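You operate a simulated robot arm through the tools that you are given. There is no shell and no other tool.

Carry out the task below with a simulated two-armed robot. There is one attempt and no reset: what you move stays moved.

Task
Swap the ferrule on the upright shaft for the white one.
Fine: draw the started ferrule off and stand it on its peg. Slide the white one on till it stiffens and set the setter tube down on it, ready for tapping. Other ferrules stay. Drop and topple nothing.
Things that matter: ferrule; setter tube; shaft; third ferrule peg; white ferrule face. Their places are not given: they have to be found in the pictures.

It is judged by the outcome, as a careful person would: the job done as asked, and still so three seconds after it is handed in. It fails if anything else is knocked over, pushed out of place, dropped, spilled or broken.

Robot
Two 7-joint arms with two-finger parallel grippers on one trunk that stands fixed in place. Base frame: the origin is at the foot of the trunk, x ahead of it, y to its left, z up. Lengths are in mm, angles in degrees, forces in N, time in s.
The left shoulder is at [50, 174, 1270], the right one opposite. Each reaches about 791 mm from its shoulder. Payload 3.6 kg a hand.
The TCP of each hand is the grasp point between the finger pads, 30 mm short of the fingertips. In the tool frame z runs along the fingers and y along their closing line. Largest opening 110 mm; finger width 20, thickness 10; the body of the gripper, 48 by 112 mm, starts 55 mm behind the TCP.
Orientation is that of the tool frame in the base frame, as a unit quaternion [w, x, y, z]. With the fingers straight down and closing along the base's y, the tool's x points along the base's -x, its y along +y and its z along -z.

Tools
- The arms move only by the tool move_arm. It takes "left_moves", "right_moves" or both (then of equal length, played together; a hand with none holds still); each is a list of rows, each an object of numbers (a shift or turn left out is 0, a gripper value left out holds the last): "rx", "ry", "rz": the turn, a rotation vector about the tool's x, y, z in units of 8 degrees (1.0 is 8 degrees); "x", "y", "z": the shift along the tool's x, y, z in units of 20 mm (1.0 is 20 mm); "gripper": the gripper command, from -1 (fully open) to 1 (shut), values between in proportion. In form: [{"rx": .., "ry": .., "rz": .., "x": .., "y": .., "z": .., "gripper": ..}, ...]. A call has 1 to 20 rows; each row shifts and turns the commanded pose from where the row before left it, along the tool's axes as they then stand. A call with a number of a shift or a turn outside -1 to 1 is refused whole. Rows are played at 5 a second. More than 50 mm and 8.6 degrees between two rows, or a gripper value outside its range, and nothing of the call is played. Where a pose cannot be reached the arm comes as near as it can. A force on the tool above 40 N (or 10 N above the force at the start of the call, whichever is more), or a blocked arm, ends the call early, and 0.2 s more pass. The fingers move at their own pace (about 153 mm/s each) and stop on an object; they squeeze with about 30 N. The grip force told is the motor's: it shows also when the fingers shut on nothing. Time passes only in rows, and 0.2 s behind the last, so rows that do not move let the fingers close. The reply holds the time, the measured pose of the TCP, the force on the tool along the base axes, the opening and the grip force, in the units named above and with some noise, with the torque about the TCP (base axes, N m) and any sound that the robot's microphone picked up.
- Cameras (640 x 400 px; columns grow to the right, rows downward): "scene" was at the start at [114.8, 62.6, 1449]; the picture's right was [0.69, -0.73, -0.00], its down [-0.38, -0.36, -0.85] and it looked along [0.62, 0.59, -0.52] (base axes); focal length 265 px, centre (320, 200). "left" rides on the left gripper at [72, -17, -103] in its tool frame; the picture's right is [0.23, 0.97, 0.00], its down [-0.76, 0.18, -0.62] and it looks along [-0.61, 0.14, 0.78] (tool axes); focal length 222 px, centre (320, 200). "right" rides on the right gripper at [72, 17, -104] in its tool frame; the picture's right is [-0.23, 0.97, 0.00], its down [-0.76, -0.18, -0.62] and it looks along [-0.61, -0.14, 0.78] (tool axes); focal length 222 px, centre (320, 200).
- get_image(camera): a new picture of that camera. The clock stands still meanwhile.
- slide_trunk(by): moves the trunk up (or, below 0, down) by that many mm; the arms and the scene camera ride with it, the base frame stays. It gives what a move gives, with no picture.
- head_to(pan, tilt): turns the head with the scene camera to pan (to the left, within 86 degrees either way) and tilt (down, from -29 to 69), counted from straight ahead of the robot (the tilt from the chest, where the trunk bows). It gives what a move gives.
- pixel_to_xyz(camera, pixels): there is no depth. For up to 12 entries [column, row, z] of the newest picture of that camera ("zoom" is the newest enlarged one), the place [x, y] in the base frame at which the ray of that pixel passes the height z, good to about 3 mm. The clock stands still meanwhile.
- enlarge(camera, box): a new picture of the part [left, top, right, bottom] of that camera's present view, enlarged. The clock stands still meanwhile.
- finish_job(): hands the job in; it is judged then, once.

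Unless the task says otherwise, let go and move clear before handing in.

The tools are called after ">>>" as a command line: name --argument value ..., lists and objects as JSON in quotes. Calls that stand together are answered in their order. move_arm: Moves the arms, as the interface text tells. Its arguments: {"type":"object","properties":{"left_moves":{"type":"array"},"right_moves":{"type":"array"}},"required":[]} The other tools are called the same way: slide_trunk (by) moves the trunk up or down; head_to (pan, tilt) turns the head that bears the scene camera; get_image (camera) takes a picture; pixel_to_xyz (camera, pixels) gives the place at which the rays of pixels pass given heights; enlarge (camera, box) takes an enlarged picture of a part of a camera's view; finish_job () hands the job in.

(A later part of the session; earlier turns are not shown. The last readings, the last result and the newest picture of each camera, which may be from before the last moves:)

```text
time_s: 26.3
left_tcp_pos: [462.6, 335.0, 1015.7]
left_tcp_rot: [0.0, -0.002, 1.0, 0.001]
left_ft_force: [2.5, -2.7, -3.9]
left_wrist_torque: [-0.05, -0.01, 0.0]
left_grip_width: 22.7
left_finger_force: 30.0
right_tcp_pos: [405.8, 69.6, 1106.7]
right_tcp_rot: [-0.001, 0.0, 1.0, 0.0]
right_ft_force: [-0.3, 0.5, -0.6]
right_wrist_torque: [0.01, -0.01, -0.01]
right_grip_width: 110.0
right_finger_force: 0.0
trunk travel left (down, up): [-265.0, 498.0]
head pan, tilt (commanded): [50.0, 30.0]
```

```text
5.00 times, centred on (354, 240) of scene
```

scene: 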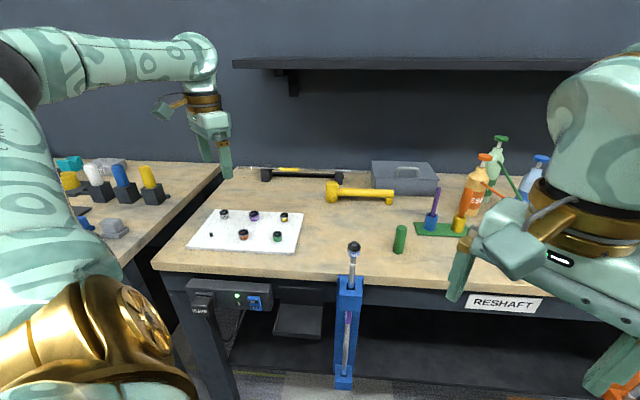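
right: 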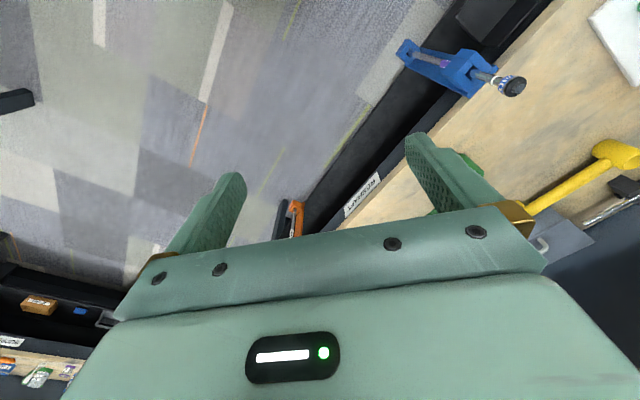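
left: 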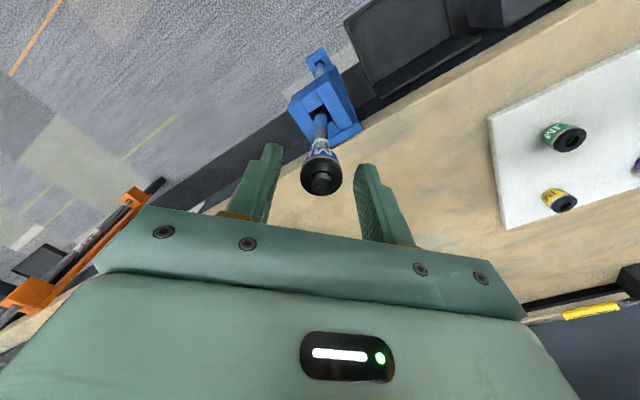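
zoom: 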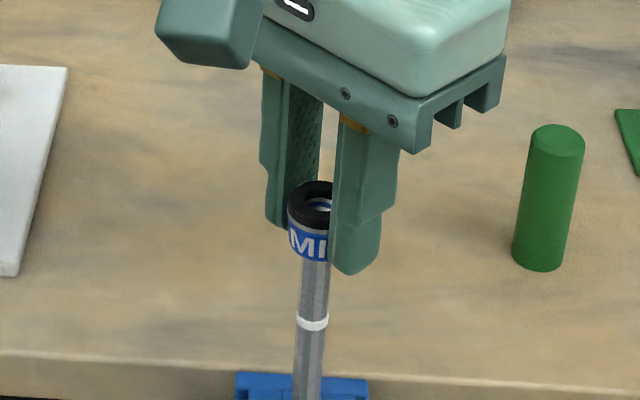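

The ferrule is riding up with the fingers and the shaft tip is now inside it. I'll continue up clear of the shaft.

>>> move_arm --left_moves '[{"z": -0.2, "y": -0.02}, {"z": -0.2}, {"z": -0.3}, {"z": -0.5}, {"z": -1}, {"z": -1}, {"z": -0.8}, {}]'

>>> enlarge --camera "left" --box '[240, 110, 400, 210]'

>>> enlarge --camera "scene" --box '[304, 160, 404, 260]'

```text
time_s: 28.1
left_tcp_pos: [464.4, 335.0, 1094.5]
left_tcp_rot: [0.001, -0.002, 1.0, 0.002]
left_ft_force: [-0.1, -0.7, -0.1]
left_wrist_torque: [-0.01, 0.03, 0.0]
left_grip_width: 22.7
left_finger_force: 29.6
right_tcp_pos: [405.8, 69.6, 1106.4]
right_tcp_rot: [-0.001, 0.001, 1.0, 0.001]
right_ft_force: [0.4, -0.6, 0.5]
right_wrist_torque: [0.01, 0.01, -0.03]
right_grip_width: 109.9
right_finger_force: 0.1
trunk travel left (down, up): [-265.0, 498.0]
head pan, tilt (commanded): [50.0, 30.0]
```

```text
4.00 times, centred on (320, 160) of left
```

zoom: 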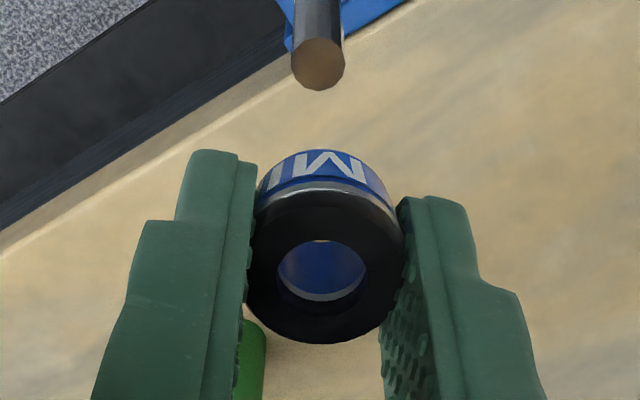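

```text
4.00 times, centred on (354, 210) of scene
```

zoom: 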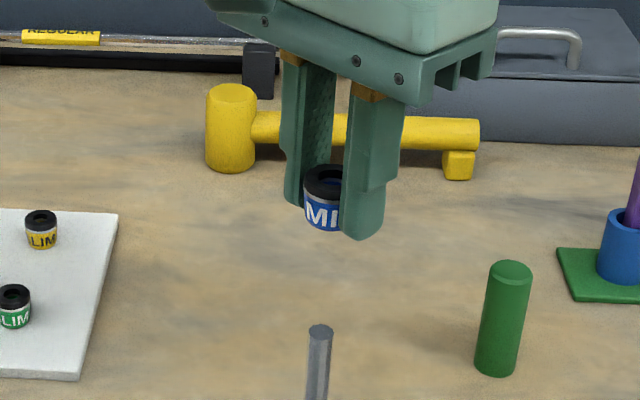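

The blue ferrule is free and held; the shaft top at px (319.8,126.2) calibrates what "directly under the ferrule" looks like at 94.5 mm depth. I'll carry it to above the peg at the same relative height and servo on that pixel.

>>> move_arm --left_moves '[{"x": 0.469, "y": 0.988}, {"x": 0.469, "y": 0.988}, {"x": 0.469, "y": 0.988}, {"x": 0.469, "y": 0.988}, {"x": 0.469, "y": 0.988}, {"x": 0.469, "y": 0.988}, {"x": 0.469, "y": 0.988}, {"x": 0.469, "y": 0.988}, {"x": 0.469, "y": 0.988}, {"x": 0.469, "y": 0.988}, {"x": 0.469, "y": 0.988}, {"x": 0.469, "y": 0.988}, {"x": 0.469, "y": 0.988}, {"x": 0.469, "y": 0.988}, {"x": 0.469, "y": 0.988}, {"x": 0.469, "y": 0.988}, {"x": 0.469, "y": 0.988}, {"x": 0.469, "y": 0.988}, {}]'

>>> move_arm --left_moves '[{"z": 1}, {"z": 1}, {"z": 1}, {"z": 1}, {"z": 1}, {}]'

>>> get_image --camera "left"

>>> enlarge --camera "left" --box '[240, 110, 400, 210]'

```text
time_s: 32.1
left_tcp_pos: [292.9, 690.6, 1097.3]
left_tcp_rot: [0.0, -0.002, 1.0, 0.001]
left_ft_force: [1.1, -0.7, -0.1]
left_wrist_torque: [-0.02, 0.0, 0.01]
left_grip_width: 22.8
left_finger_force: 29.9
right_tcp_pos: [407.7, 69.6, 1106.3]
right_tcp_rot: [0.0, 0.001, 1.0, 0.0]
right_ft_force: [0.3, -0.5, 0.6]
right_wrist_torque: [0.02, 0.01, -0.01]
right_grip_width: 109.9
right_finger_force: 0.2
trunk travel left (down, up): [-265.0, 498.0]
head pan, tilt (commanded): [50.0, 30.0]
```

```text
time_s: 33.5
left_tcp_pos: [293.5, 690.4, 996.8]
left_tcp_rot: [-0.001, -0.002, 1.0, 0.002]
left_ft_force: [0.5, -0.4, -0.4]
left_wrist_torque: [0.0, -0.01, -0.04]
left_grip_width: 23.0
left_finger_force: 30.2
right_tcp_pos: [406.0, 69.7, 1106.4]
right_tcp_rot: [0.0, 0.001, 1.0, 0.001]
right_ft_force: [-0.1, 0.0, 0.7]
right_wrist_torque: [0.03, 0.0, 0.02]
right_grip_width: 109.9
right_finger_force: 0.1
trunk travel left (down, up): [-265.0, 498.0]
head pan, tilt (commanded): [50.0, 30.0]
```

```text
taken
```

left: 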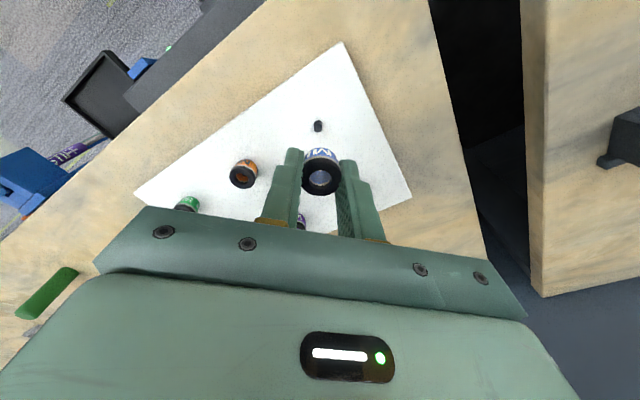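

```text
4.00 times, centred on (320, 160) of left
```

zoom: 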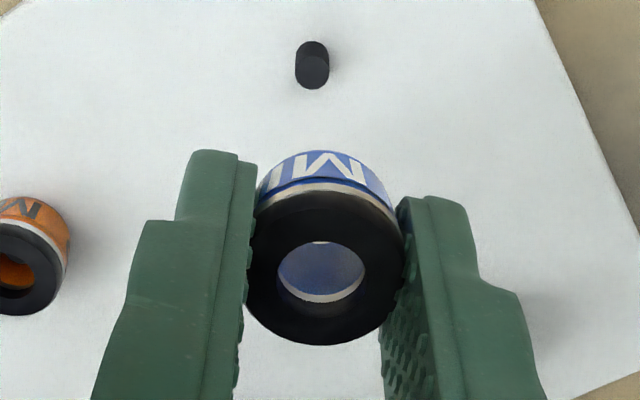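

Peg top is at px (318.3,128.0) while the calibrated target is about (319.8,125.3), so I'll shift 2.5 mm base +x and 0.8 mm -y, then descend to 965 and recheck.

>>> move_arm --left_moves '[{"x": -0.128, "y": -0.04}, {"z": 0.8}, {"z": 0.8}, {}]'

>>> enlarge --camera "left" --box '[240, 110, 400, 210]'

>>> enlarge --camera "scene" --box '[170, 180, 270, 260]'

```text
time_s: 34.5
left_tcp_pos: [296.2, 689.4, 964.7]
left_tcp_rot: [-0.001, -0.003, 1.0, 0.001]
left_ft_force: [-0.6, 0.4, 0.1]
left_wrist_torque: [-0.01, 0.01, -0.04]
left_grip_width: 22.9
left_finger_force: 30.1
right_tcp_pos: [405.7, 70.7, 1106.0]
right_tcp_rot: [0.0, 0.001, 1.0, 0.001]
right_ft_force: [-0.4, -0.5, -0.2]
right_wrist_torque: [0.01, 0.0, 0.03]
right_grip_width: 110.0
right_finger_force: 0.0
trunk travel left (down, up): [-265.0, 498.0]
head pan, tilt (commanded): [50.0, 30.0]
```

```text
4.00 times, centred on (320, 160) of left
```

zoom: 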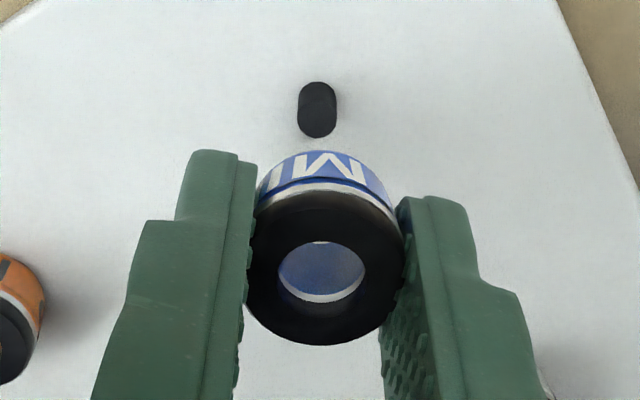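

```text
5.00 times, centred on (220, 220) of scene
```

zoom: 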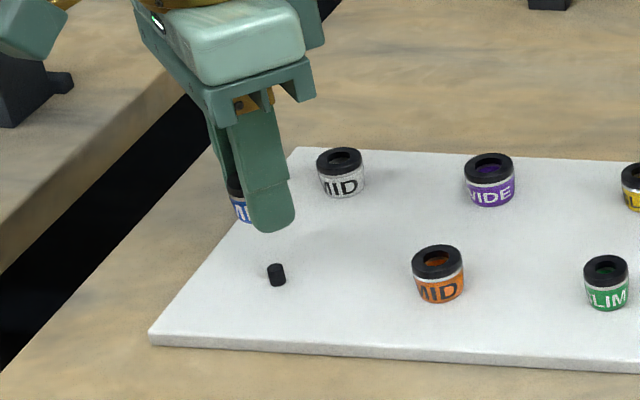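

The peg top is at (319.5,140.1) against an expected (319.6,139.5), so alignment is within ~0.6 mm. I'll descend to just above the peg tip, then step down watching force.

>>> move_arm --left_moves '[{"z": 0.6}, {"z": 0.6}, {"z": 0.2}, {}]'

>>> move_arm --left_moves '[{"z": 0.15}, {"z": 0.1}, {}]'

```text
time_s: 35.5
left_tcp_pos: [295.1, 690.3, 936.8]
left_tcp_rot: [0.0, -0.001, 1.0, 0.0]
left_ft_force: [-0.3, -0.6, 0.3]
left_wrist_torque: [0.01, 0.05, 0.06]
left_grip_width: 22.6
left_finger_force: 30.0
right_tcp_pos: [405.0, 71.0, 1105.3]
right_tcp_rot: [0.0, 0.001, 1.0, 0.0]
right_ft_force: [0.5, 0.1, -0.4]
right_wrist_torque: [-0.03, -0.02, 0.01]
right_grip_width: 109.8
right_finger_force: 0.0
trunk travel left (down, up): [-265.0, 498.0]
head pan, tilt (commanded): [50.0, 30.0]
```

```text
time_s: 36.3
left_tcp_pos: [294.5, 690.1, 931.9]
left_tcp_rot: [0.0, -0.002, 1.0, 0.002]
left_ft_force: [-0.1, 0.1, 0.3]
left_wrist_torque: [-0.01, 0.01, -0.02]
left_grip_width: 22.8
left_finger_force: 29.7
right_tcp_pos: [405.6, 70.2, 1106.3]
right_tcp_rot: [0.0, 0.002, 1.0, -0.001]
right_ft_force: [-0.3, 0.1, -0.9]
right_wrist_torque: [-0.04, -0.02, -0.01]
right_grip_width: 109.8
right_finger_force: 0.1
trunk travel left (down, up): [-265.0, 498.0]
head pan, tilt (commanded): [50.0, 30.0]
```

No force yet at TCP 932; I'll look through the bore for the peg before going further.

>>> enlarge --camera "left" --box '[240, 110, 400, 210]'

>>> enlarge --camera "scene" --box '[170, 190, 250, 260]'

```text
4.00 times, centred on (320, 160) of left
```

zoom: 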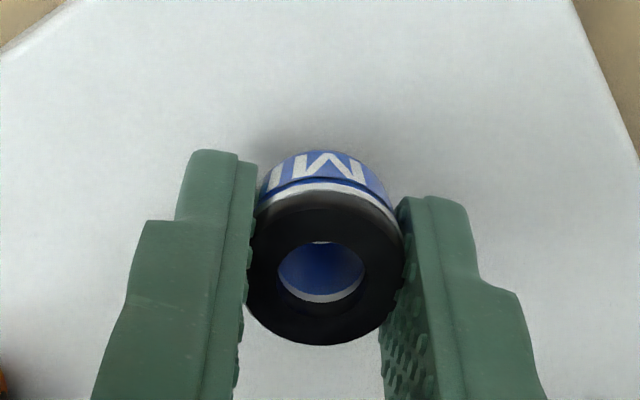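

```text
5.71 times, centred on (210, 225) of scene
```

zoom: 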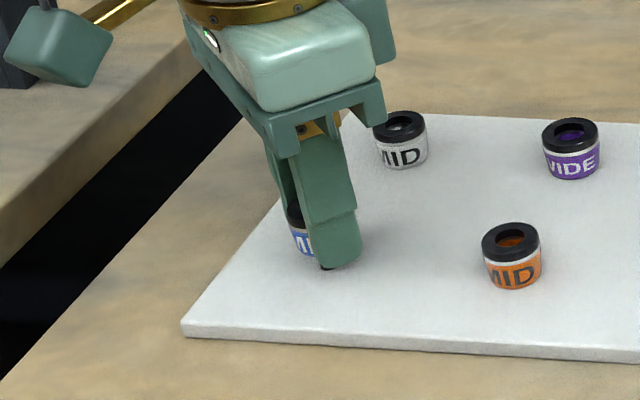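

The scene zoom shows the peg tip right under the ferrule and everything lines up. I'll step down to seat it.

>>> move_arm --left_moves '[{"z": 0.1}, {"z": 0.1}, {}]'

>>> move_arm --left_moves '[{"z": 0.1}, {}]'

```text
time_s: 37.1
left_tcp_pos: [295.3, 690.5, 927.1]
left_tcp_rot: [0.0, -0.001, 1.0, 0.001]
left_ft_force: [0.6, 0.6, -0.3]
left_wrist_torque: [0.02, 0.02, -0.04]
left_grip_width: 22.5
left_finger_force: 30.2
right_tcp_pos: [405.1, 69.9, 1106.4]
right_tcp_rot: [0.0, 0.001, 1.0, 0.001]
right_ft_force: [0.2, 0.4, 1.0]
right_wrist_torque: [-0.04, 0.01, 0.01]
right_grip_width: 110.1
right_finger_force: 0.1
trunk travel left (down, up): [-265.0, 498.0]
head pan, tilt (commanded): [50.0, 30.0]
```

```text
time_s: 37.7
left_tcp_pos: [295.2, 690.0, 925.1]
left_tcp_rot: [0.0, -0.002, 1.0, 0.003]
left_ft_force: [0.2, -0.5, -0.4]
left_wrist_torque: [-0.02, 0.02, 0.0]
left_grip_width: 22.7
left_finger_force: 29.6
right_tcp_pos: [405.2, 70.8, 1106.3]
right_tcp_rot: [0.0, 0.001, 1.0, -0.001]
right_ft_force: [-0.3, -0.5, -0.5]
right_wrist_torque: [0.0, -0.01, 0.01]
right_grip_width: 110.0
right_finger_force: 0.0
trunk travel left (down, up): [-265.0, 498.0]
head pan, tilt (commanded): [50.0, 30.0]
```

>>> move_arm --left_moves '[{"z": 0.06}, {}]'

>>> move_arm --left_moves '[{"z": 0.06}, {}]'

>>> enlarge --camera "left" --box '[240, 110, 400, 210]'

>>> enlarge --camera "scene" --box '[190, 210, 240, 250]'

```text
time_s: 38.3
left_tcp_pos: [294.8, 689.5, 924.2]
left_tcp_rot: [0.001, -0.002, 1.0, 0.001]
left_ft_force: [0.0, 0.5, -0.5]
left_wrist_torque: [-0.01, -0.01, -0.02]
left_grip_width: 22.9
left_finger_force: 30.1
right_tcp_pos: [405.3, 69.9, 1107.9]
right_tcp_rot: [0.0, 0.001, 1.0, 0.0]
right_ft_force: [0.2, 0.3, -0.6]
right_wrist_torque: [-0.01, 0.0, 0.0]
right_grip_width: 109.8
right_finger_force: 0.0
trunk travel left (down, up): [-265.0, 498.0]
head pan, tilt (commanded): [50.0, 30.0]
```

```text
time_s: 38.9
left_tcp_pos: [294.8, 690.1, 922.2]
left_tcp_rot: [0.0, -0.001, 1.0, 0.002]
left_ft_force: [-0.1, -0.8, -0.3]
left_wrist_torque: [-0.02, -0.01, 0.01]
left_grip_width: 22.6
left_finger_force: 29.8
right_tcp_pos: [404.8, 69.9, 1105.8]
right_tcp_rot: [0.0, 0.001, 1.0, 0.0]
right_ft_force: [-0.3, 0.6, -0.9]
right_wrist_torque: [0.02, -0.03, 0.0]
right_grip_width: 109.9
right_finger_force: 0.1
trunk travel left (down, up): [-265.0, 498.0]
head pan, tilt (commanded): [50.0, 30.0]
```

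```text
4.00 times, centred on (320, 160) of left
```

zoom: 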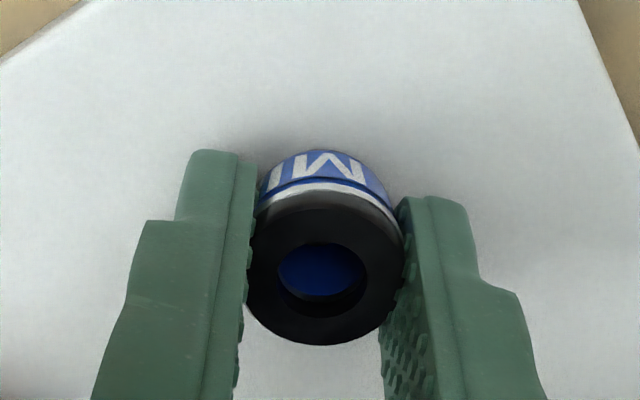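

```text
10.00 times, centred on (215, 230) of scene
```

zoom: 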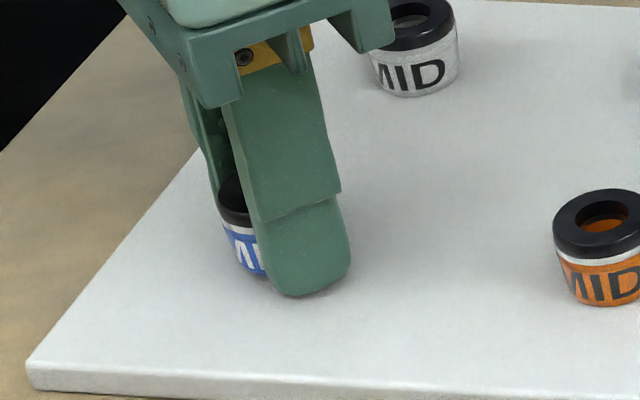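

The ferrule is down around the peg with no side load; a small gap to the board may remain. I'll step down until I feel contact.

>>> move_arm --left_moves '[{"z": 0.06}, {}]'

>>> move_arm --left_moves '[{"z": 0.06}, {}]'

```text
time_s: 39.5
left_tcp_pos: [296.0, 689.9, 922.5]
left_tcp_rot: [0.0, -0.001, 1.0, 0.002]
left_ft_force: [0.6, -0.5, -0.7]
left_wrist_torque: [0.04, 0.02, -0.02]
left_grip_width: 22.6
left_finger_force: 29.7
right_tcp_pos: [405.1, 70.1, 1106.1]
right_tcp_rot: [0.001, 0.001, 1.0, 0.0]
right_ft_force: [-0.9, -0.2, 0.5]
right_wrist_torque: [0.01, -0.01, 0.03]
right_grip_width: 110.0
right_finger_force: 0.0
trunk travel left (down, up): [-265.0, 498.0]
head pan, tilt (commanded): [50.0, 30.0]
```

```text
time_s: 40.1
left_tcp_pos: [294.4, 689.8, 920.7]
left_tcp_rot: [0.0, -0.003, 1.0, 0.001]
left_ft_force: [0.1, -0.4, 0.7]
left_wrist_torque: [0.0, 0.0, 0.02]
left_grip_width: 22.8
left_finger_force: 30.2
right_tcp_pos: [406.1, 69.8, 1106.1]
right_tcp_rot: [0.0, 0.001, 1.0, 0.001]
right_ft_force: [-0.4, -0.9, 0.2]
right_wrist_torque: [0.01, 0.0, -0.01]
right_grip_width: 110.1
right_finger_force: 0.1
trunk travel left (down, up): [-265.0, 498.0]
head pan, tilt (commanded): [50.0, 30.0]
```

>>> move_arm --left_moves '[{"z": 0.06}, {}]'

>>> move_arm --left_moves '[{"z": 0.06}, {}]'

>>> enlarge --camera "scene" --box '[190, 210, 240, 250]'

>>> enlarge --camera "left" --box '[280, 130, 360, 180]'

```text
time_s: 40.7
left_tcp_pos: [295.3, 691.6, 920.5]
left_tcp_rot: [0.001, -0.003, 1.0, 0.002]
left_ft_force: [1.9, 0.6, 6.3]
left_wrist_torque: [-0.09, 0.01, -0.02]
left_grip_width: 22.6
left_finger_force: 30.0
right_tcp_pos: [405.5, 70.1, 1106.9]
right_tcp_rot: [0.0, 0.002, 1.0, 0.0]
right_ft_force: [0.5, 0.5, -0.3]
right_wrist_torque: [0.02, 0.0, 0.0]
right_grip_width: 110.1
right_finger_force: 0.1
trunk travel left (down, up): [-265.0, 498.0]
head pan, tilt (commanded): [50.0, 30.0]
```

```text
time_s: 41.3
left_tcp_pos: [294.7, 690.3, 919.3]
left_tcp_rot: [0.001, -0.002, 1.0, 0.002]
left_ft_force: [2.9, 4.3, 17.2]
left_wrist_torque: [-0.17, 0.07, -0.04]
left_grip_width: 22.6
left_finger_force: 30.2
right_tcp_pos: [404.4, 69.0, 1105.7]
right_tcp_rot: [-0.001, 0.001, 1.0, 0.001]
right_ft_force: [-0.1, -0.9, -0.5]
right_wrist_torque: [0.02, 0.0, 0.03]
right_grip_width: 110.1
right_finger_force: 0.0
trunk travel left (down, up): [-265.0, 498.0]
head pan, tilt (commanded): [50.0, 30.0]
```

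```text
10.00 times, centred on (215, 230) of scene
```

zoom: 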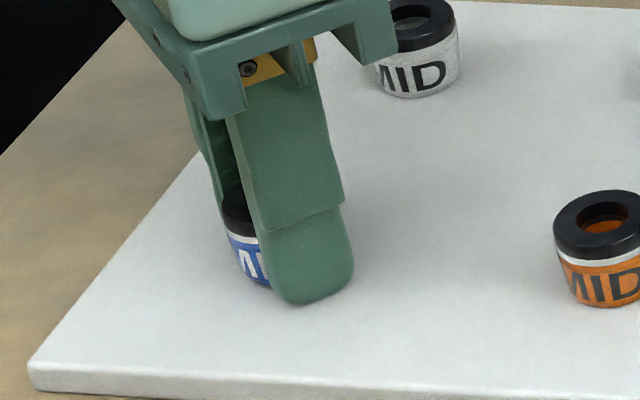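

```text
8.00 times, centred on (320, 155) of left
```

zoom: 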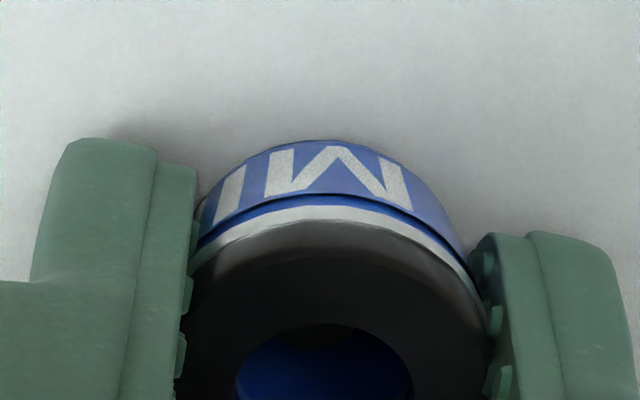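

Contact built to 17 N at TCP 919–920, which matches the ferrule bottom on the board, over the peg. I'll ease the load, then open gently.

>>> move_arm --left_moves '[{"z": -0.09}, {}]'

>>> move_arm --left_moves '[{"gripper": 0.3}, {}, {"gripper": 0.0}, {}]'

>>> enlarge --camera "left" --box '[240, 110, 400, 210]'

>>> enlarge --camera "scene" --box '[190, 210, 240, 250]'

```text
time_s: 41.9
left_tcp_pos: [294.7, 689.4, 918.9]
left_tcp_rot: [0.0, -0.002, 1.0, 0.002]
left_ft_force: [3.4, 6.2, 11.2]
left_wrist_torque: [0.04, -0.08, 0.06]
left_grip_width: 22.2
left_finger_force: 30.7
right_tcp_pos: [405.9, 70.8, 1106.9]
right_tcp_rot: [0.0, 0.001, 1.0, 0.0]
right_ft_force: [0.1, -0.6, 0.6]
right_wrist_torque: [0.01, 0.02, -0.02]
right_grip_width: 110.0
right_finger_force: 0.1
trunk travel left (down, up): [-265.0, 498.0]
head pan, tilt (commanded): [50.0, 30.0]
```

```text
time_s: 42.9
left_tcp_pos: [294.8, 689.2, 921.0]
left_tcp_rot: [0.0, -0.001, 1.0, 0.002]
left_ft_force: [-1.2, 4.9, 9.2]
left_wrist_torque: [-0.15, 0.04, -0.02]
left_grip_width: 52.5
left_finger_force: 0.0
right_tcp_pos: [405.4, 68.8, 1106.3]
right_tcp_rot: [0.0, 0.001, 1.0, 0.0]
right_ft_force: [0.3, 0.4, -0.8]
right_wrist_torque: [0.0, 0.0, 0.01]
right_grip_width: 110.2
right_finger_force: 0.0
trunk travel left (down, up): [-265.0, 498.0]
head pan, tilt (commanded): [50.0, 30.0]
```

```text
4.00 times, centred on (320, 160) of left
```

zoom: 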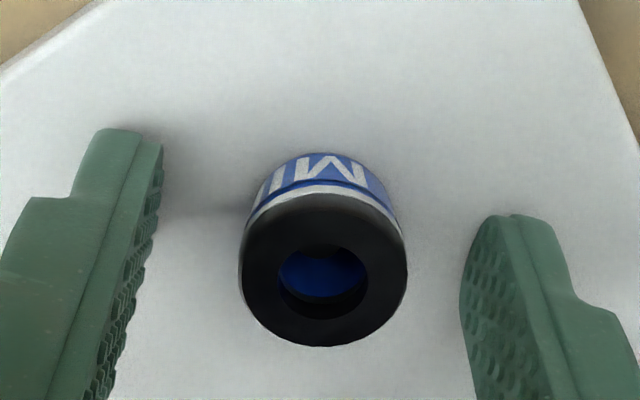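

```text
10.00 times, centred on (215, 230) of scene
```

zoom: 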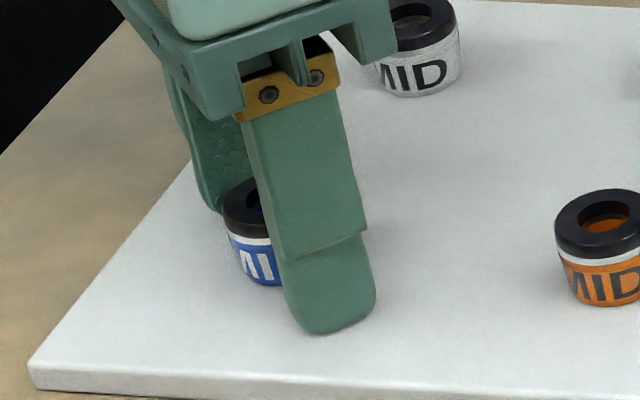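

Released; the blue ferrule stands level on its peg (the remaining 9 N is fingertips on the board). I'll lift straight up and inspect.

>>> move_arm --left_moves '[{"z": -0.3}, {"z": -0.5}, {"z": -1}, {"z": -1}, {"z": -1}, {}]'

>>> get_image --camera "left"

>>> enlarge --camera "scene" --box '[180, 195, 310, 265]'

>>> enlarge --camera "left" --box '[280, 100, 400, 200]'

```text
time_s: 44.3
left_tcp_pos: [294.6, 690.4, 995.6]
left_tcp_rot: [0.001, -0.002, 1.0, 0.001]
left_ft_force: [0.0, 0.1, 0.0]
left_wrist_torque: [0.02, 0.03, 0.01]
left_grip_width: 54.8
left_finger_force: 0.0
right_tcp_pos: [405.4, 69.9, 1106.3]
right_tcp_rot: [-0.001, 0.001, 1.0, 0.0]
right_ft_force: [-0.3, 0.4, 0.0]
right_wrist_torque: [0.02, -0.02, 0.02]
right_grip_width: 109.9
right_finger_force: 0.0
trunk travel left (down, up): [-265.0, 498.0]
head pan, tilt (commanded): [50.0, 30.0]
```

```text
taken
```

left: 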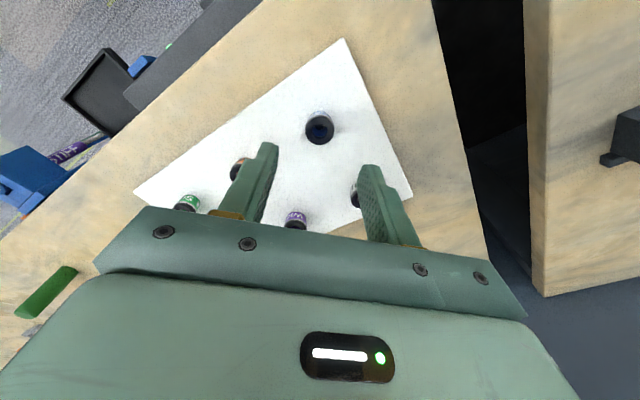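

```text
4.92 times, centred on (245, 230) of scene
```

zoom: 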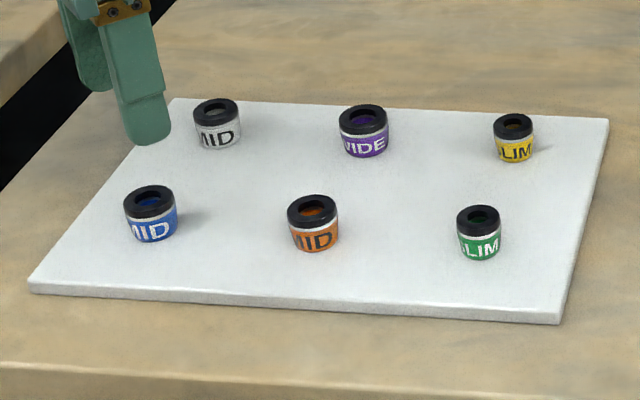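

```text
4.00 times, centred on (340, 150) of left
```

zoom: 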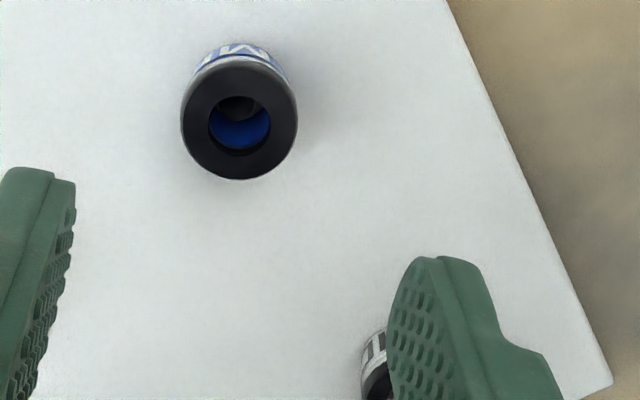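

The blue ferrule stands on its peg, with the peg visible in its bore. Next I'll move toward the white ferrule, estimated at (359,752), staying at z≈995, and see whether the vertical hand reaches.

>>> move_arm --left_moves '[{"x": -0.8, "y": 0.78}, {"x": -0.8, "y": 0.78}, {"x": -0.8, "y": 0.78}, {"x": -0.8, "y": 0.78}, {}]'

>>> get_image --camera "left"

>>> enlarge --camera "left" --box '[240, 80, 400, 180]'

```text
time_s: 45.5
left_tcp_pos: [357.4, 752.9, 996.3]
left_tcp_rot: [0.0, -0.003, 1.0, 0.001]
left_ft_force: [0.2, 0.2, -0.2]
left_wrist_torque: [-0.03, -0.03, -0.01]
left_grip_width: 54.9
left_finger_force: 0.0
right_tcp_pos: [405.1, 71.1, 1106.1]
right_tcp_rot: [0.0, 0.0, 1.0, 0.0]
right_ft_force: [-1.2, -0.1, 0.4]
right_wrist_torque: [-0.02, -0.04, -0.01]
right_grip_width: 110.2
right_finger_force: 0.1
trunk travel left (down, up): [-265.0, 498.0]
head pan, tilt (commanded): [50.0, 30.0]
```

```text
taken
```

left: 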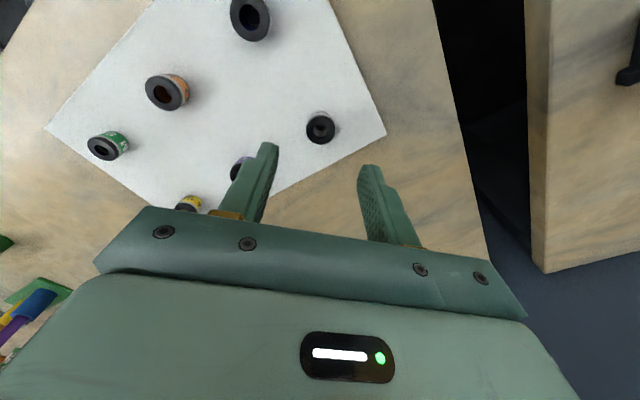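

```text
4.00 times, centred on (320, 130) of left
```

zoom: 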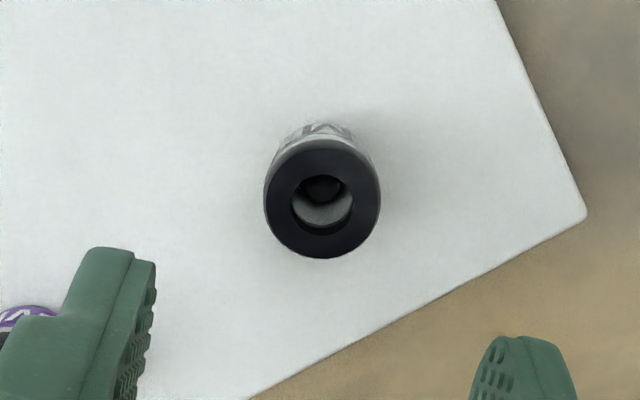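

The white ferrule's rim is centred at px (320.5,130.3), within 1.5 mm of ideal, and the vertical hand reaches. I'll nudge tool x +1.4 mm and descend to z≈924.

>>> move_arm --left_moves '[{"x": 0.07, "z": 0.9}, {"z": 0.9}, {"z": 0.9}, {"z": 0.5}, {"z": 0.35}, {}]'

>>> enlarge --camera "left" --box '[240, 110, 400, 210]'

>>> enlarge --camera "scene" --box '[190, 180, 270, 240]'

```text
time_s: 46.9
left_tcp_pos: [357.4, 752.6, 925.0]
left_tcp_rot: [0.0, -0.001, 1.0, 0.002]
left_ft_force: [0.4, -0.4, -0.5]
left_wrist_torque: [0.0, -0.03, -0.02]
left_grip_width: 55.1
left_finger_force: 0.2
right_tcp_pos: [405.5, 69.8, 1105.5]
right_tcp_rot: [0.0, 0.001, 1.0, 0.0]
right_ft_force: [1.1, -0.3, 0.0]
right_wrist_torque: [0.02, -0.02, 0.02]
right_grip_width: 109.9
right_finger_force: 0.1
trunk travel left (down, up): [-265.0, 498.0]
head pan, tilt (commanded): [50.0, 30.0]
```

```text
4.00 times, centred on (320, 160) of left
```

zoom: 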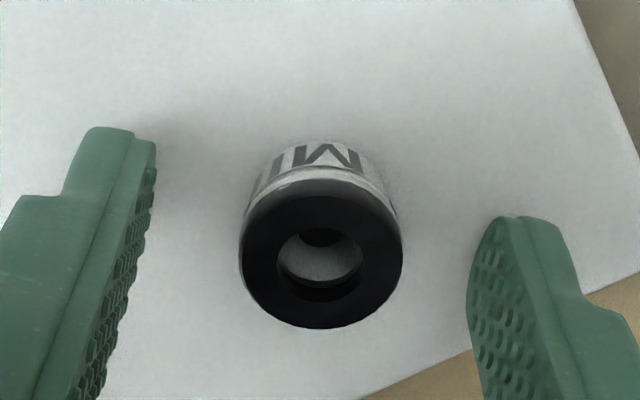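

```text
6.67 times, centred on (230, 210) of scene
```

zoom: 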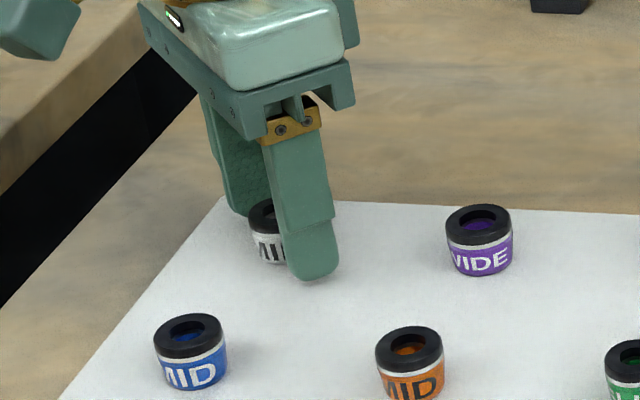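

White bore is centred at zoom (321,258), matching the blue grip. I'll lower 2 mm and close on it.

>>> move_arm --left_moves '[{"z": 0.1}, {"gripper": 0.4}, {"gripper": 1}, {}, {}]'

>>> enlarge --camera "left" --box '[240, 110, 400, 210]'

>>> enlarge --camera "scene" --box '[190, 180, 270, 240]'

```text
time_s: 48.1
left_tcp_pos: [358.1, 753.0, 923.5]
left_tcp_rot: [0.0, -0.002, 1.0, 0.002]
left_ft_force: [0.6, 0.7, 0.1]
left_wrist_torque: [0.0, -0.02, -0.03]
left_grip_width: 22.7
left_finger_force: 29.6
right_tcp_pos: [405.5, 70.0, 1105.7]
right_tcp_rot: [0.0, 0.001, 1.0, 0.0]
right_ft_force: [-0.4, 0.4, -0.6]
right_wrist_torque: [0.01, -0.02, 0.02]
right_grip_width: 110.3
right_finger_force: 0.1
trunk travel left (down, up): [-265.0, 498.0]
head pan, tilt (commanded): [50.0, 30.0]
```

```text
4.00 times, centred on (320, 160) of left
```

zoom: 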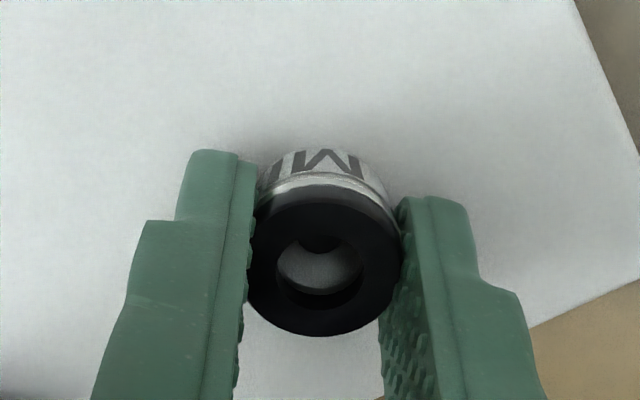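

```text
6.67 times, centred on (230, 210) of scene
```

zoom: 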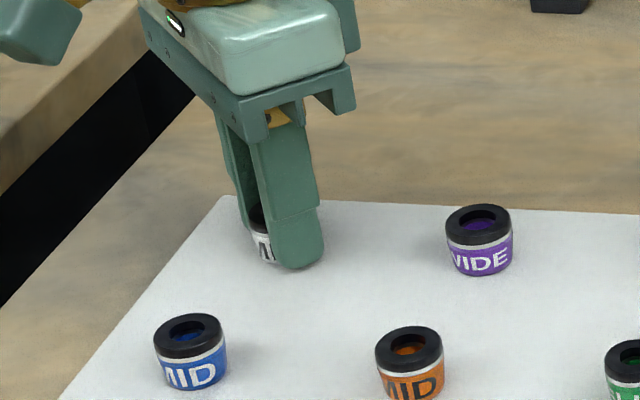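

White ferrule gripped at 22.7 mm with no side load. I'll lift it straight off its peg.

>>> move_arm --left_moves '[{"z": -0.3}, {"z": -0.5}, {"z": -0.8}, {"z": -1}, {"z": -1}, {"z": -1}, {"z": -1}, {"z": -1}, {"z": -1}, {"z": -0.95}, {}]'

>>> get_image --camera "left"

>>> enlarge --camera "left" --box '[240, 110, 400, 210]'

>>> enlarge --camera "scene" --box '[180, 195, 310, 265]'

```text
time_s: 50.5
left_tcp_pos: [357.4, 752.1, 1093.9]
left_tcp_rot: [0.001, -0.002, 1.0, 0.001]
left_ft_force: [0.3, 0.1, 0.2]
left_wrist_torque: [0.04, 0.01, 0.04]
left_grip_width: 22.6
left_finger_force: 29.6
right_tcp_pos: [405.9, 70.6, 1106.8]
right_tcp_rot: [0.0, 0.0, 1.0, -0.001]
right_ft_force: [0.5, 0.7, 0.3]
right_wrist_torque: [0.0, -0.02, 0.0]
right_grip_width: 110.1
right_finger_force: 0.0
trunk travel left (down, up): [-265.0, 498.0]
head pan, tilt (commanded): [50.0, 30.0]
```

```text
taken
```

left: 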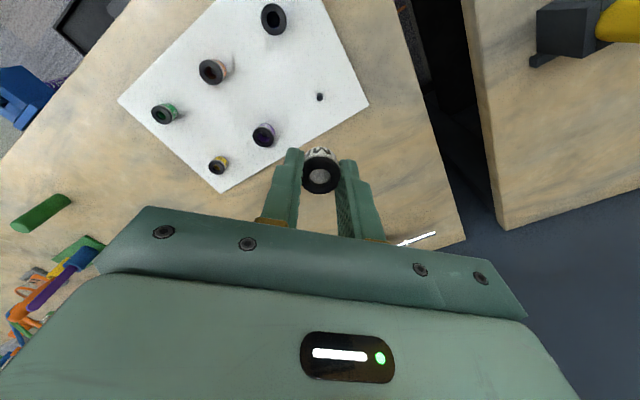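

```text
4.00 times, centred on (320, 160) of left
```

zoom: 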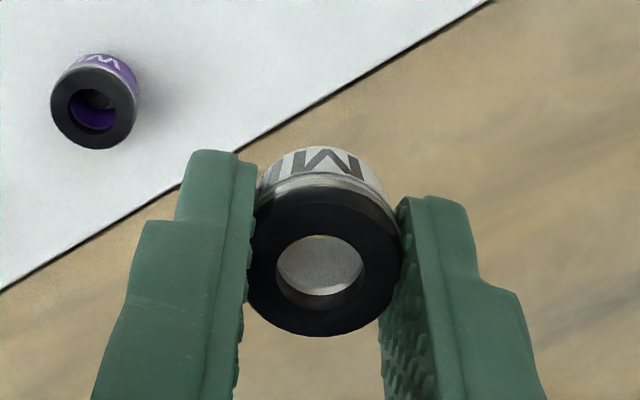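

```text
4.92 times, centred on (245, 230) of scene
```

zoom: 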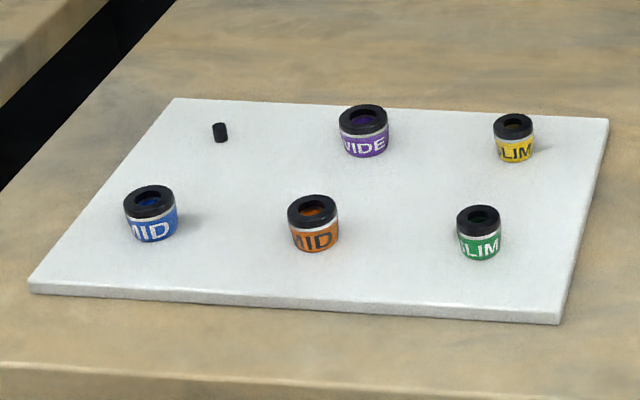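

The white ferrule came off cleanly and its bare peg shows at about (320,97) in the left view. Since the ferrule was lifted straight up, that peg calibrates its axis; I'll zoom on it.

>>> enlarge --camera "left" --box '[300, 84, 340, 109]'

```text
16.00 times, centred on (320, 96) of left
```

zoom: 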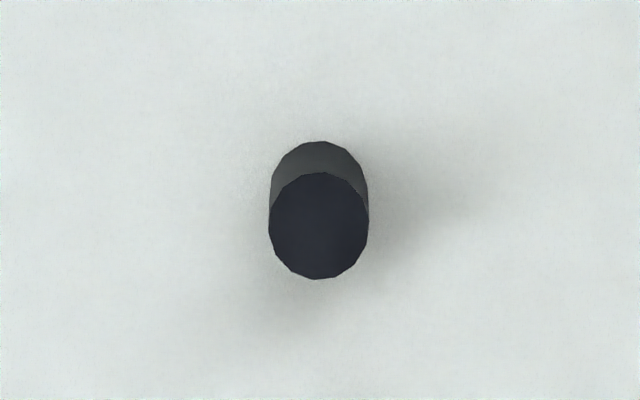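

The peg sits at (320.0,98.1), consistent with a straight lift. I'll carry the white ferrule back to the shaft by reversing my commanded displacements (+103.7, -417.3).

>>> move_arm --left_moves '[{"x": -0.2357, "y": -0.9484}, {"x": -0.2357, "y": -0.9484}, {"x": -0.2357, "y": -0.9484}, {"x": -0.2357, "y": -0.9484}, {"x": -0.2357, "y": -0.9484}, {"x": -0.2357, "y": -0.9484}, {"x": -0.2357, "y": -0.9484}, {"x": -0.2357, "y": -0.9484}, {"x": -0.2357, "y": -0.9484}, {"x": -0.2357, "y": -0.9484}, {"x": -0.2357, "y": -0.9484}]'

>>> move_arm --left_moves '[{"x": -0.2357, "y": -0.9484}, {"x": -0.2357, "y": -0.9484}, {"x": -0.2357, "y": -0.9484}, {"x": -0.2357, "y": -0.9484}, {"x": -0.2357, "y": -0.9484}, {"x": -0.2357, "y": -0.9484}, {"x": -0.2357, "y": -0.9484}, {"x": -0.2357, "y": -0.9484}, {"x": -0.2357, "y": -0.9484}, {"x": -0.2357, "y": -0.9484}, {"x": -0.2357, "y": -0.9484}, {}]'

>>> enlarge --camera "left" --box '[240, 110, 400, 210]'

>>> enlarge --camera "scene" --box '[304, 160, 404, 260]'

```text
time_s: 52.9
left_tcp_pos: [411.1, 543.4, 1094.1]
left_tcp_rot: [0.0, -0.002, 1.0, 0.0]
left_ft_force: [-0.8, -0.1, 0.1]
left_wrist_torque: [0.0, 0.01, 0.0]
left_grip_width: 22.8
left_finger_force: 30.1
right_tcp_pos: [406.3, 70.3, 1106.4]
right_tcp_rot: [-0.002, 0.001, 1.0, 0.0]
right_ft_force: [0.0, -0.7, 0.2]
right_wrist_torque: [0.03, -0.01, -0.04]
right_grip_width: 110.1
right_finger_force: 0.1
trunk travel left (down, up): [-265.0, 498.0]
head pan, tilt (commanded): [50.0, 30.0]
```

```text
time_s: 55.5
left_tcp_pos: [463.2, 335.3, 1093.6]
left_tcp_rot: [0.0, -0.001, 1.0, 0.0]
left_ft_force: [-0.5, 1.1, -0.5]
left_wrist_torque: [-0.01, 0.0, -0.03]
left_grip_width: 22.6
left_finger_force: 29.6
right_tcp_pos: [404.9, 71.3, 1106.1]
right_tcp_rot: [0.0, 0.0, 1.0, 0.0]
right_ft_force: [-1.0, -0.4, -0.4]
right_wrist_torque: [-0.03, 0.01, -0.04]
right_grip_width: 110.0
right_finger_force: 0.0
trunk travel left (down, up): [-265.0, 498.0]
head pan, tilt (commanded): [50.0, 30.0]
```

```text
4.00 times, centred on (320, 160) of left
```

zoom: 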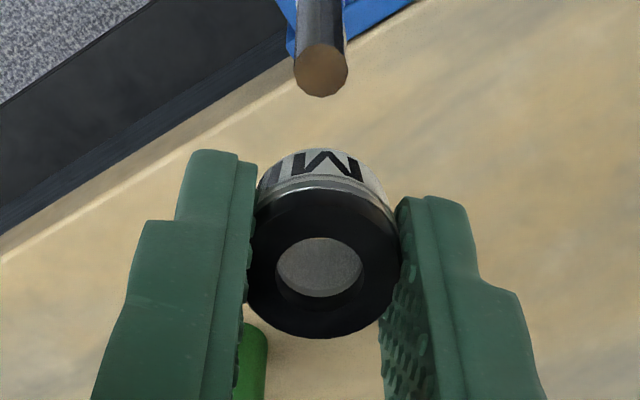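

```text
4.00 times, centred on (354, 210) of scene
```

zoom: 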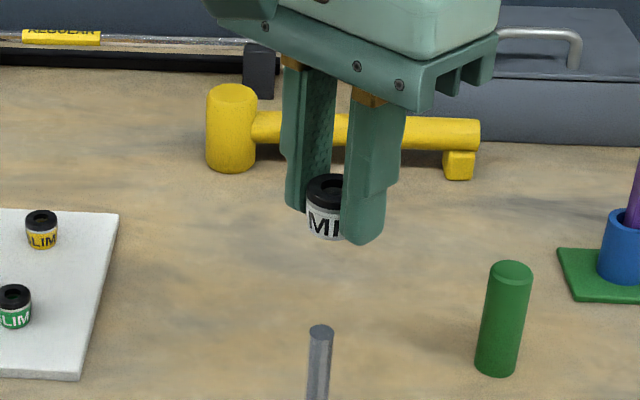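

The shaft top now sits 1–2 px off the blue-calibrated spot, but the white ferrule's in-hand offset may differ slightly. I'll zoom tightly in the scene view to check lateral alignment of ferrule over shaft.

>>> enlarge --camera "scene" --box '[334, 195, 374, 220]'

>>> enlarge --camera "scene" --box '[334, 233, 374, 258]'

>>> get_image --camera "right"

>>> enlarge --camera "left" --box '[300, 110, 340, 135]'

```text
16.00 times, centred on (354, 208) of scene
```

zoom: 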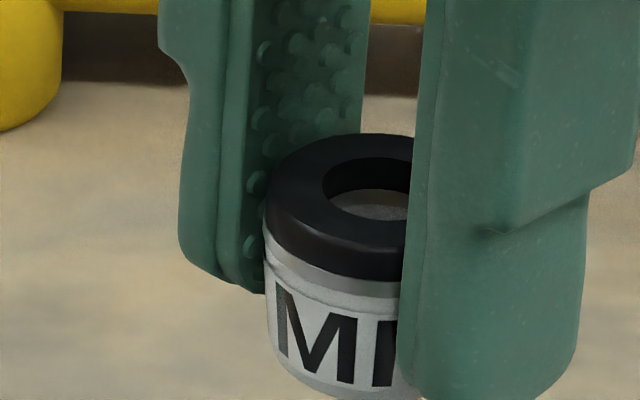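

```text
16.00 times, centred on (354, 246) of scene
```

zoom: 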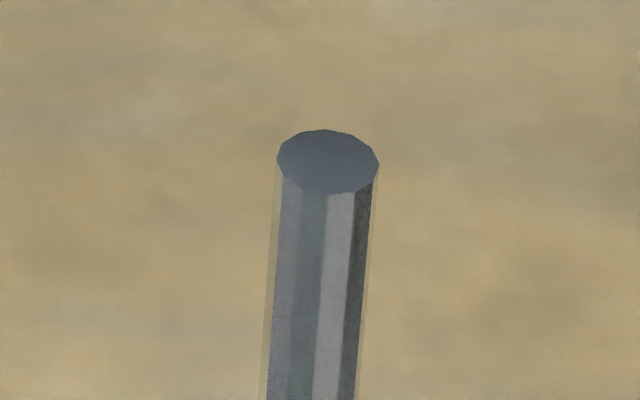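

```text
taken
```

right: 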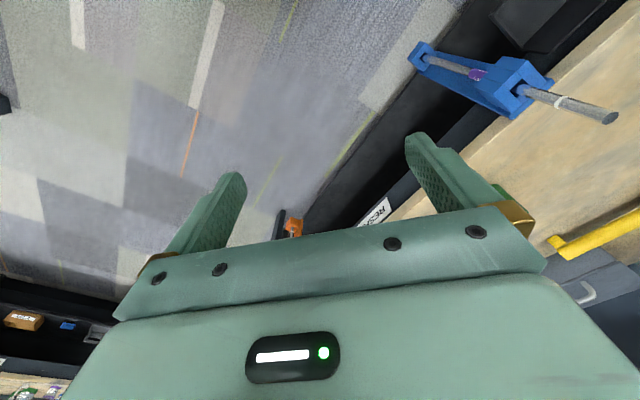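

```text
16.00 times, centred on (320, 122) of left
```

zoom: 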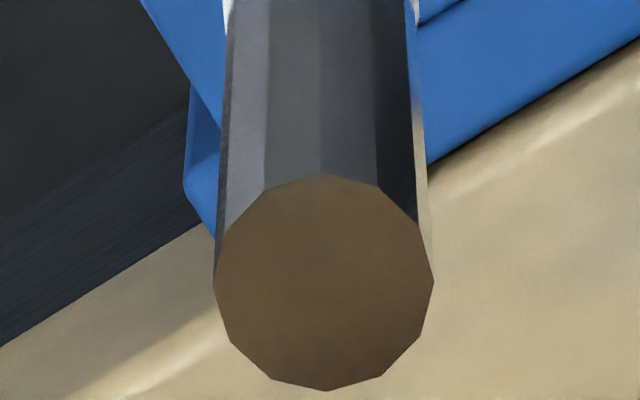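

Combining both views, the shaft is about 1.3 mm further in base +x and 0.7 mm in +y than the ferrule axis. I'll apply that correction and descend to about TCP 1042, just above the tip, for a closer check.

>>> move_arm --left_moves '[{"x": -0.065, "y": 0.035}, {"z": 0.9}, {"z": 0.9}, {"z": 0.7}, {}]'

>>> enlarge --camera "left" --box '[280, 130, 360, 180]'

>>> enlarge --camera "scene" --box '[334, 213, 398, 253]'

```text
time_s: 56.7
left_tcp_pos: [462.9, 336.3, 1043.1]
left_tcp_rot: [0.0, -0.003, 1.0, 0.001]
left_ft_force: [0.5, -0.1, 0.0]
left_wrist_torque: [0.0, -0.02, 0.04]
left_grip_width: 22.7
left_finger_force: 30.0
right_tcp_pos: [406.0, 70.4, 1107.1]
right_tcp_rot: [-0.001, 0.001, 1.0, -0.001]
right_ft_force: [0.1, -0.8, 1.0]
right_wrist_torque: [0.01, -0.01, 0.01]
right_grip_width: 110.0
right_finger_force: 0.2
trunk travel left (down, up): [-265.0, 498.0]
head pan, tilt (commanded): [50.0, 30.0]
```

```text
8.00 times, centred on (320, 155) of left
```

zoom: 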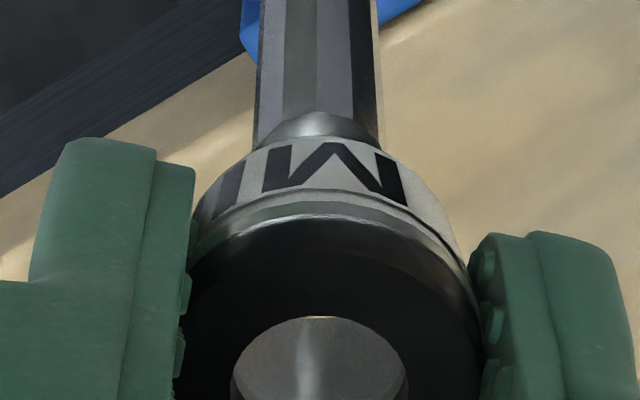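

```text
10.00 times, centred on (366, 233) of scene
```

zoom: 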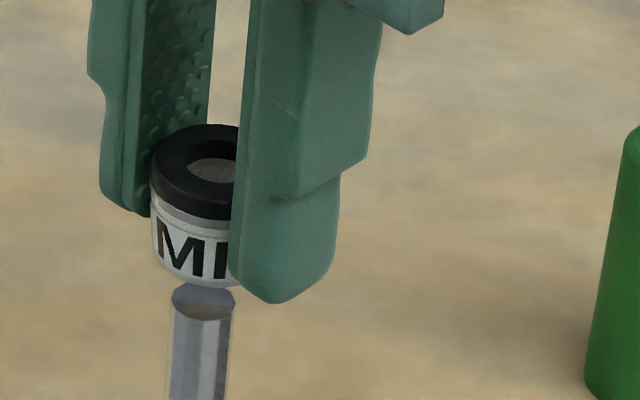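

>>> enlarge --camera "scene" --box '[340, 225, 372, 245]'

>>> enlarge --camera "left" --box '[300, 140, 340, 165]'

```text
16.00 times, centred on (356, 235) of scene
```

zoom: 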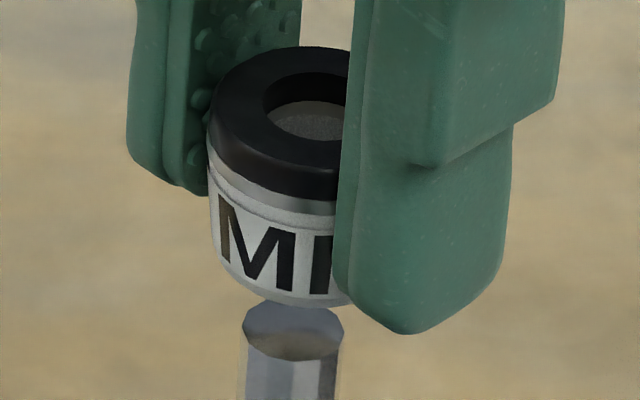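

```text
16.00 times, centred on (320, 152) of left
```

zoom: 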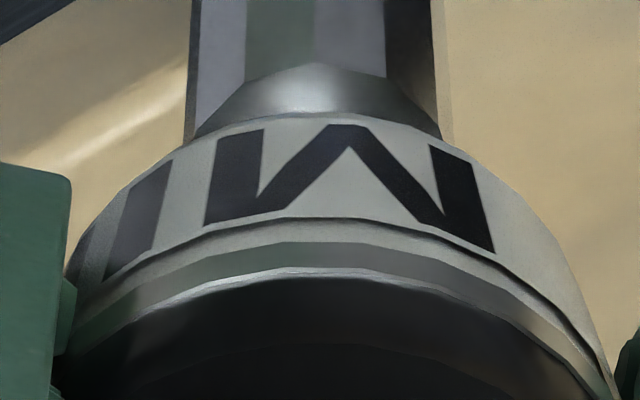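

The scene zoom puts the ferrule axis within about 0.5 mm of the shaft tip, and the left view agrees in y. I'll descend in small steps, watching for contact near TCP 1034.

>>> move_arm --left_moves '[{"x": 0.015, "z": 0.25}, {}]'

>>> move_arm --left_moves '[{"z": 0.1}, {}]'

>>> move_arm --left_moves '[{"z": 0.1}, {}]'

```text
time_s: 57.3
left_tcp_pos: [463.8, 335.9, 1038.5]
left_tcp_rot: [0.0, -0.003, 1.0, 0.001]
left_ft_force: [-0.1, 0.2, 0.2]
left_wrist_torque: [0.01, -0.02, 0.01]
left_grip_width: 22.6
left_finger_force: 30.2
right_tcp_pos: [405.2, 70.9, 1105.0]
right_tcp_rot: [0.0, 0.001, 1.0, -0.001]
right_ft_force: [-0.6, 0.4, 0.1]
right_wrist_torque: [0.0, 0.0, 0.03]
right_grip_width: 110.1
right_finger_force: 0.0
trunk travel left (down, up): [-265.0, 498.0]
head pan, tilt (commanded): [50.0, 30.0]
```

```text
time_s: 57.9
left_tcp_pos: [464.6, 335.3, 1037.2]
left_tcp_rot: [0.001, -0.003, 1.0, 0.0]
left_ft_force: [0.5, -0.6, 0.7]
left_wrist_torque: [0.01, -0.01, 0.0]
left_grip_width: 23.0
left_finger_force: 29.9
right_tcp_pos: [406.2, 70.7, 1106.1]
right_tcp_rot: [0.0, 0.001, 1.0, 0.0]
right_ft_force: [0.3, -0.3, 0.4]
right_wrist_torque: [0.01, 0.02, -0.01]
right_grip_width: 110.3
right_finger_force: 0.0
trunk travel left (down, up): [-265.0, 498.0]
head pan, tilt (commanded): [50.0, 30.0]
```

```text
time_s: 58.5
left_tcp_pos: [464.4, 337.3, 1034.3]
left_tcp_rot: [0.001, -0.003, 1.0, 0.002]
left_ft_force: [-0.6, -0.5, 0.5]
left_wrist_torque: [0.0, 0.0, -0.03]
left_grip_width: 22.5
left_finger_force: 30.1
right_tcp_pos: [406.7, 71.1, 1107.5]
right_tcp_rot: [0.001, 0.0, 1.0, 0.0]
right_ft_force: [0.0, 0.8, -0.4]
right_wrist_torque: [0.0, 0.01, -0.04]
right_grip_width: 109.9
right_finger_force: 0.1
trunk travel left (down, up): [-265.0, 498.0]
head pan, tilt (commanded): [50.0, 30.0]
```

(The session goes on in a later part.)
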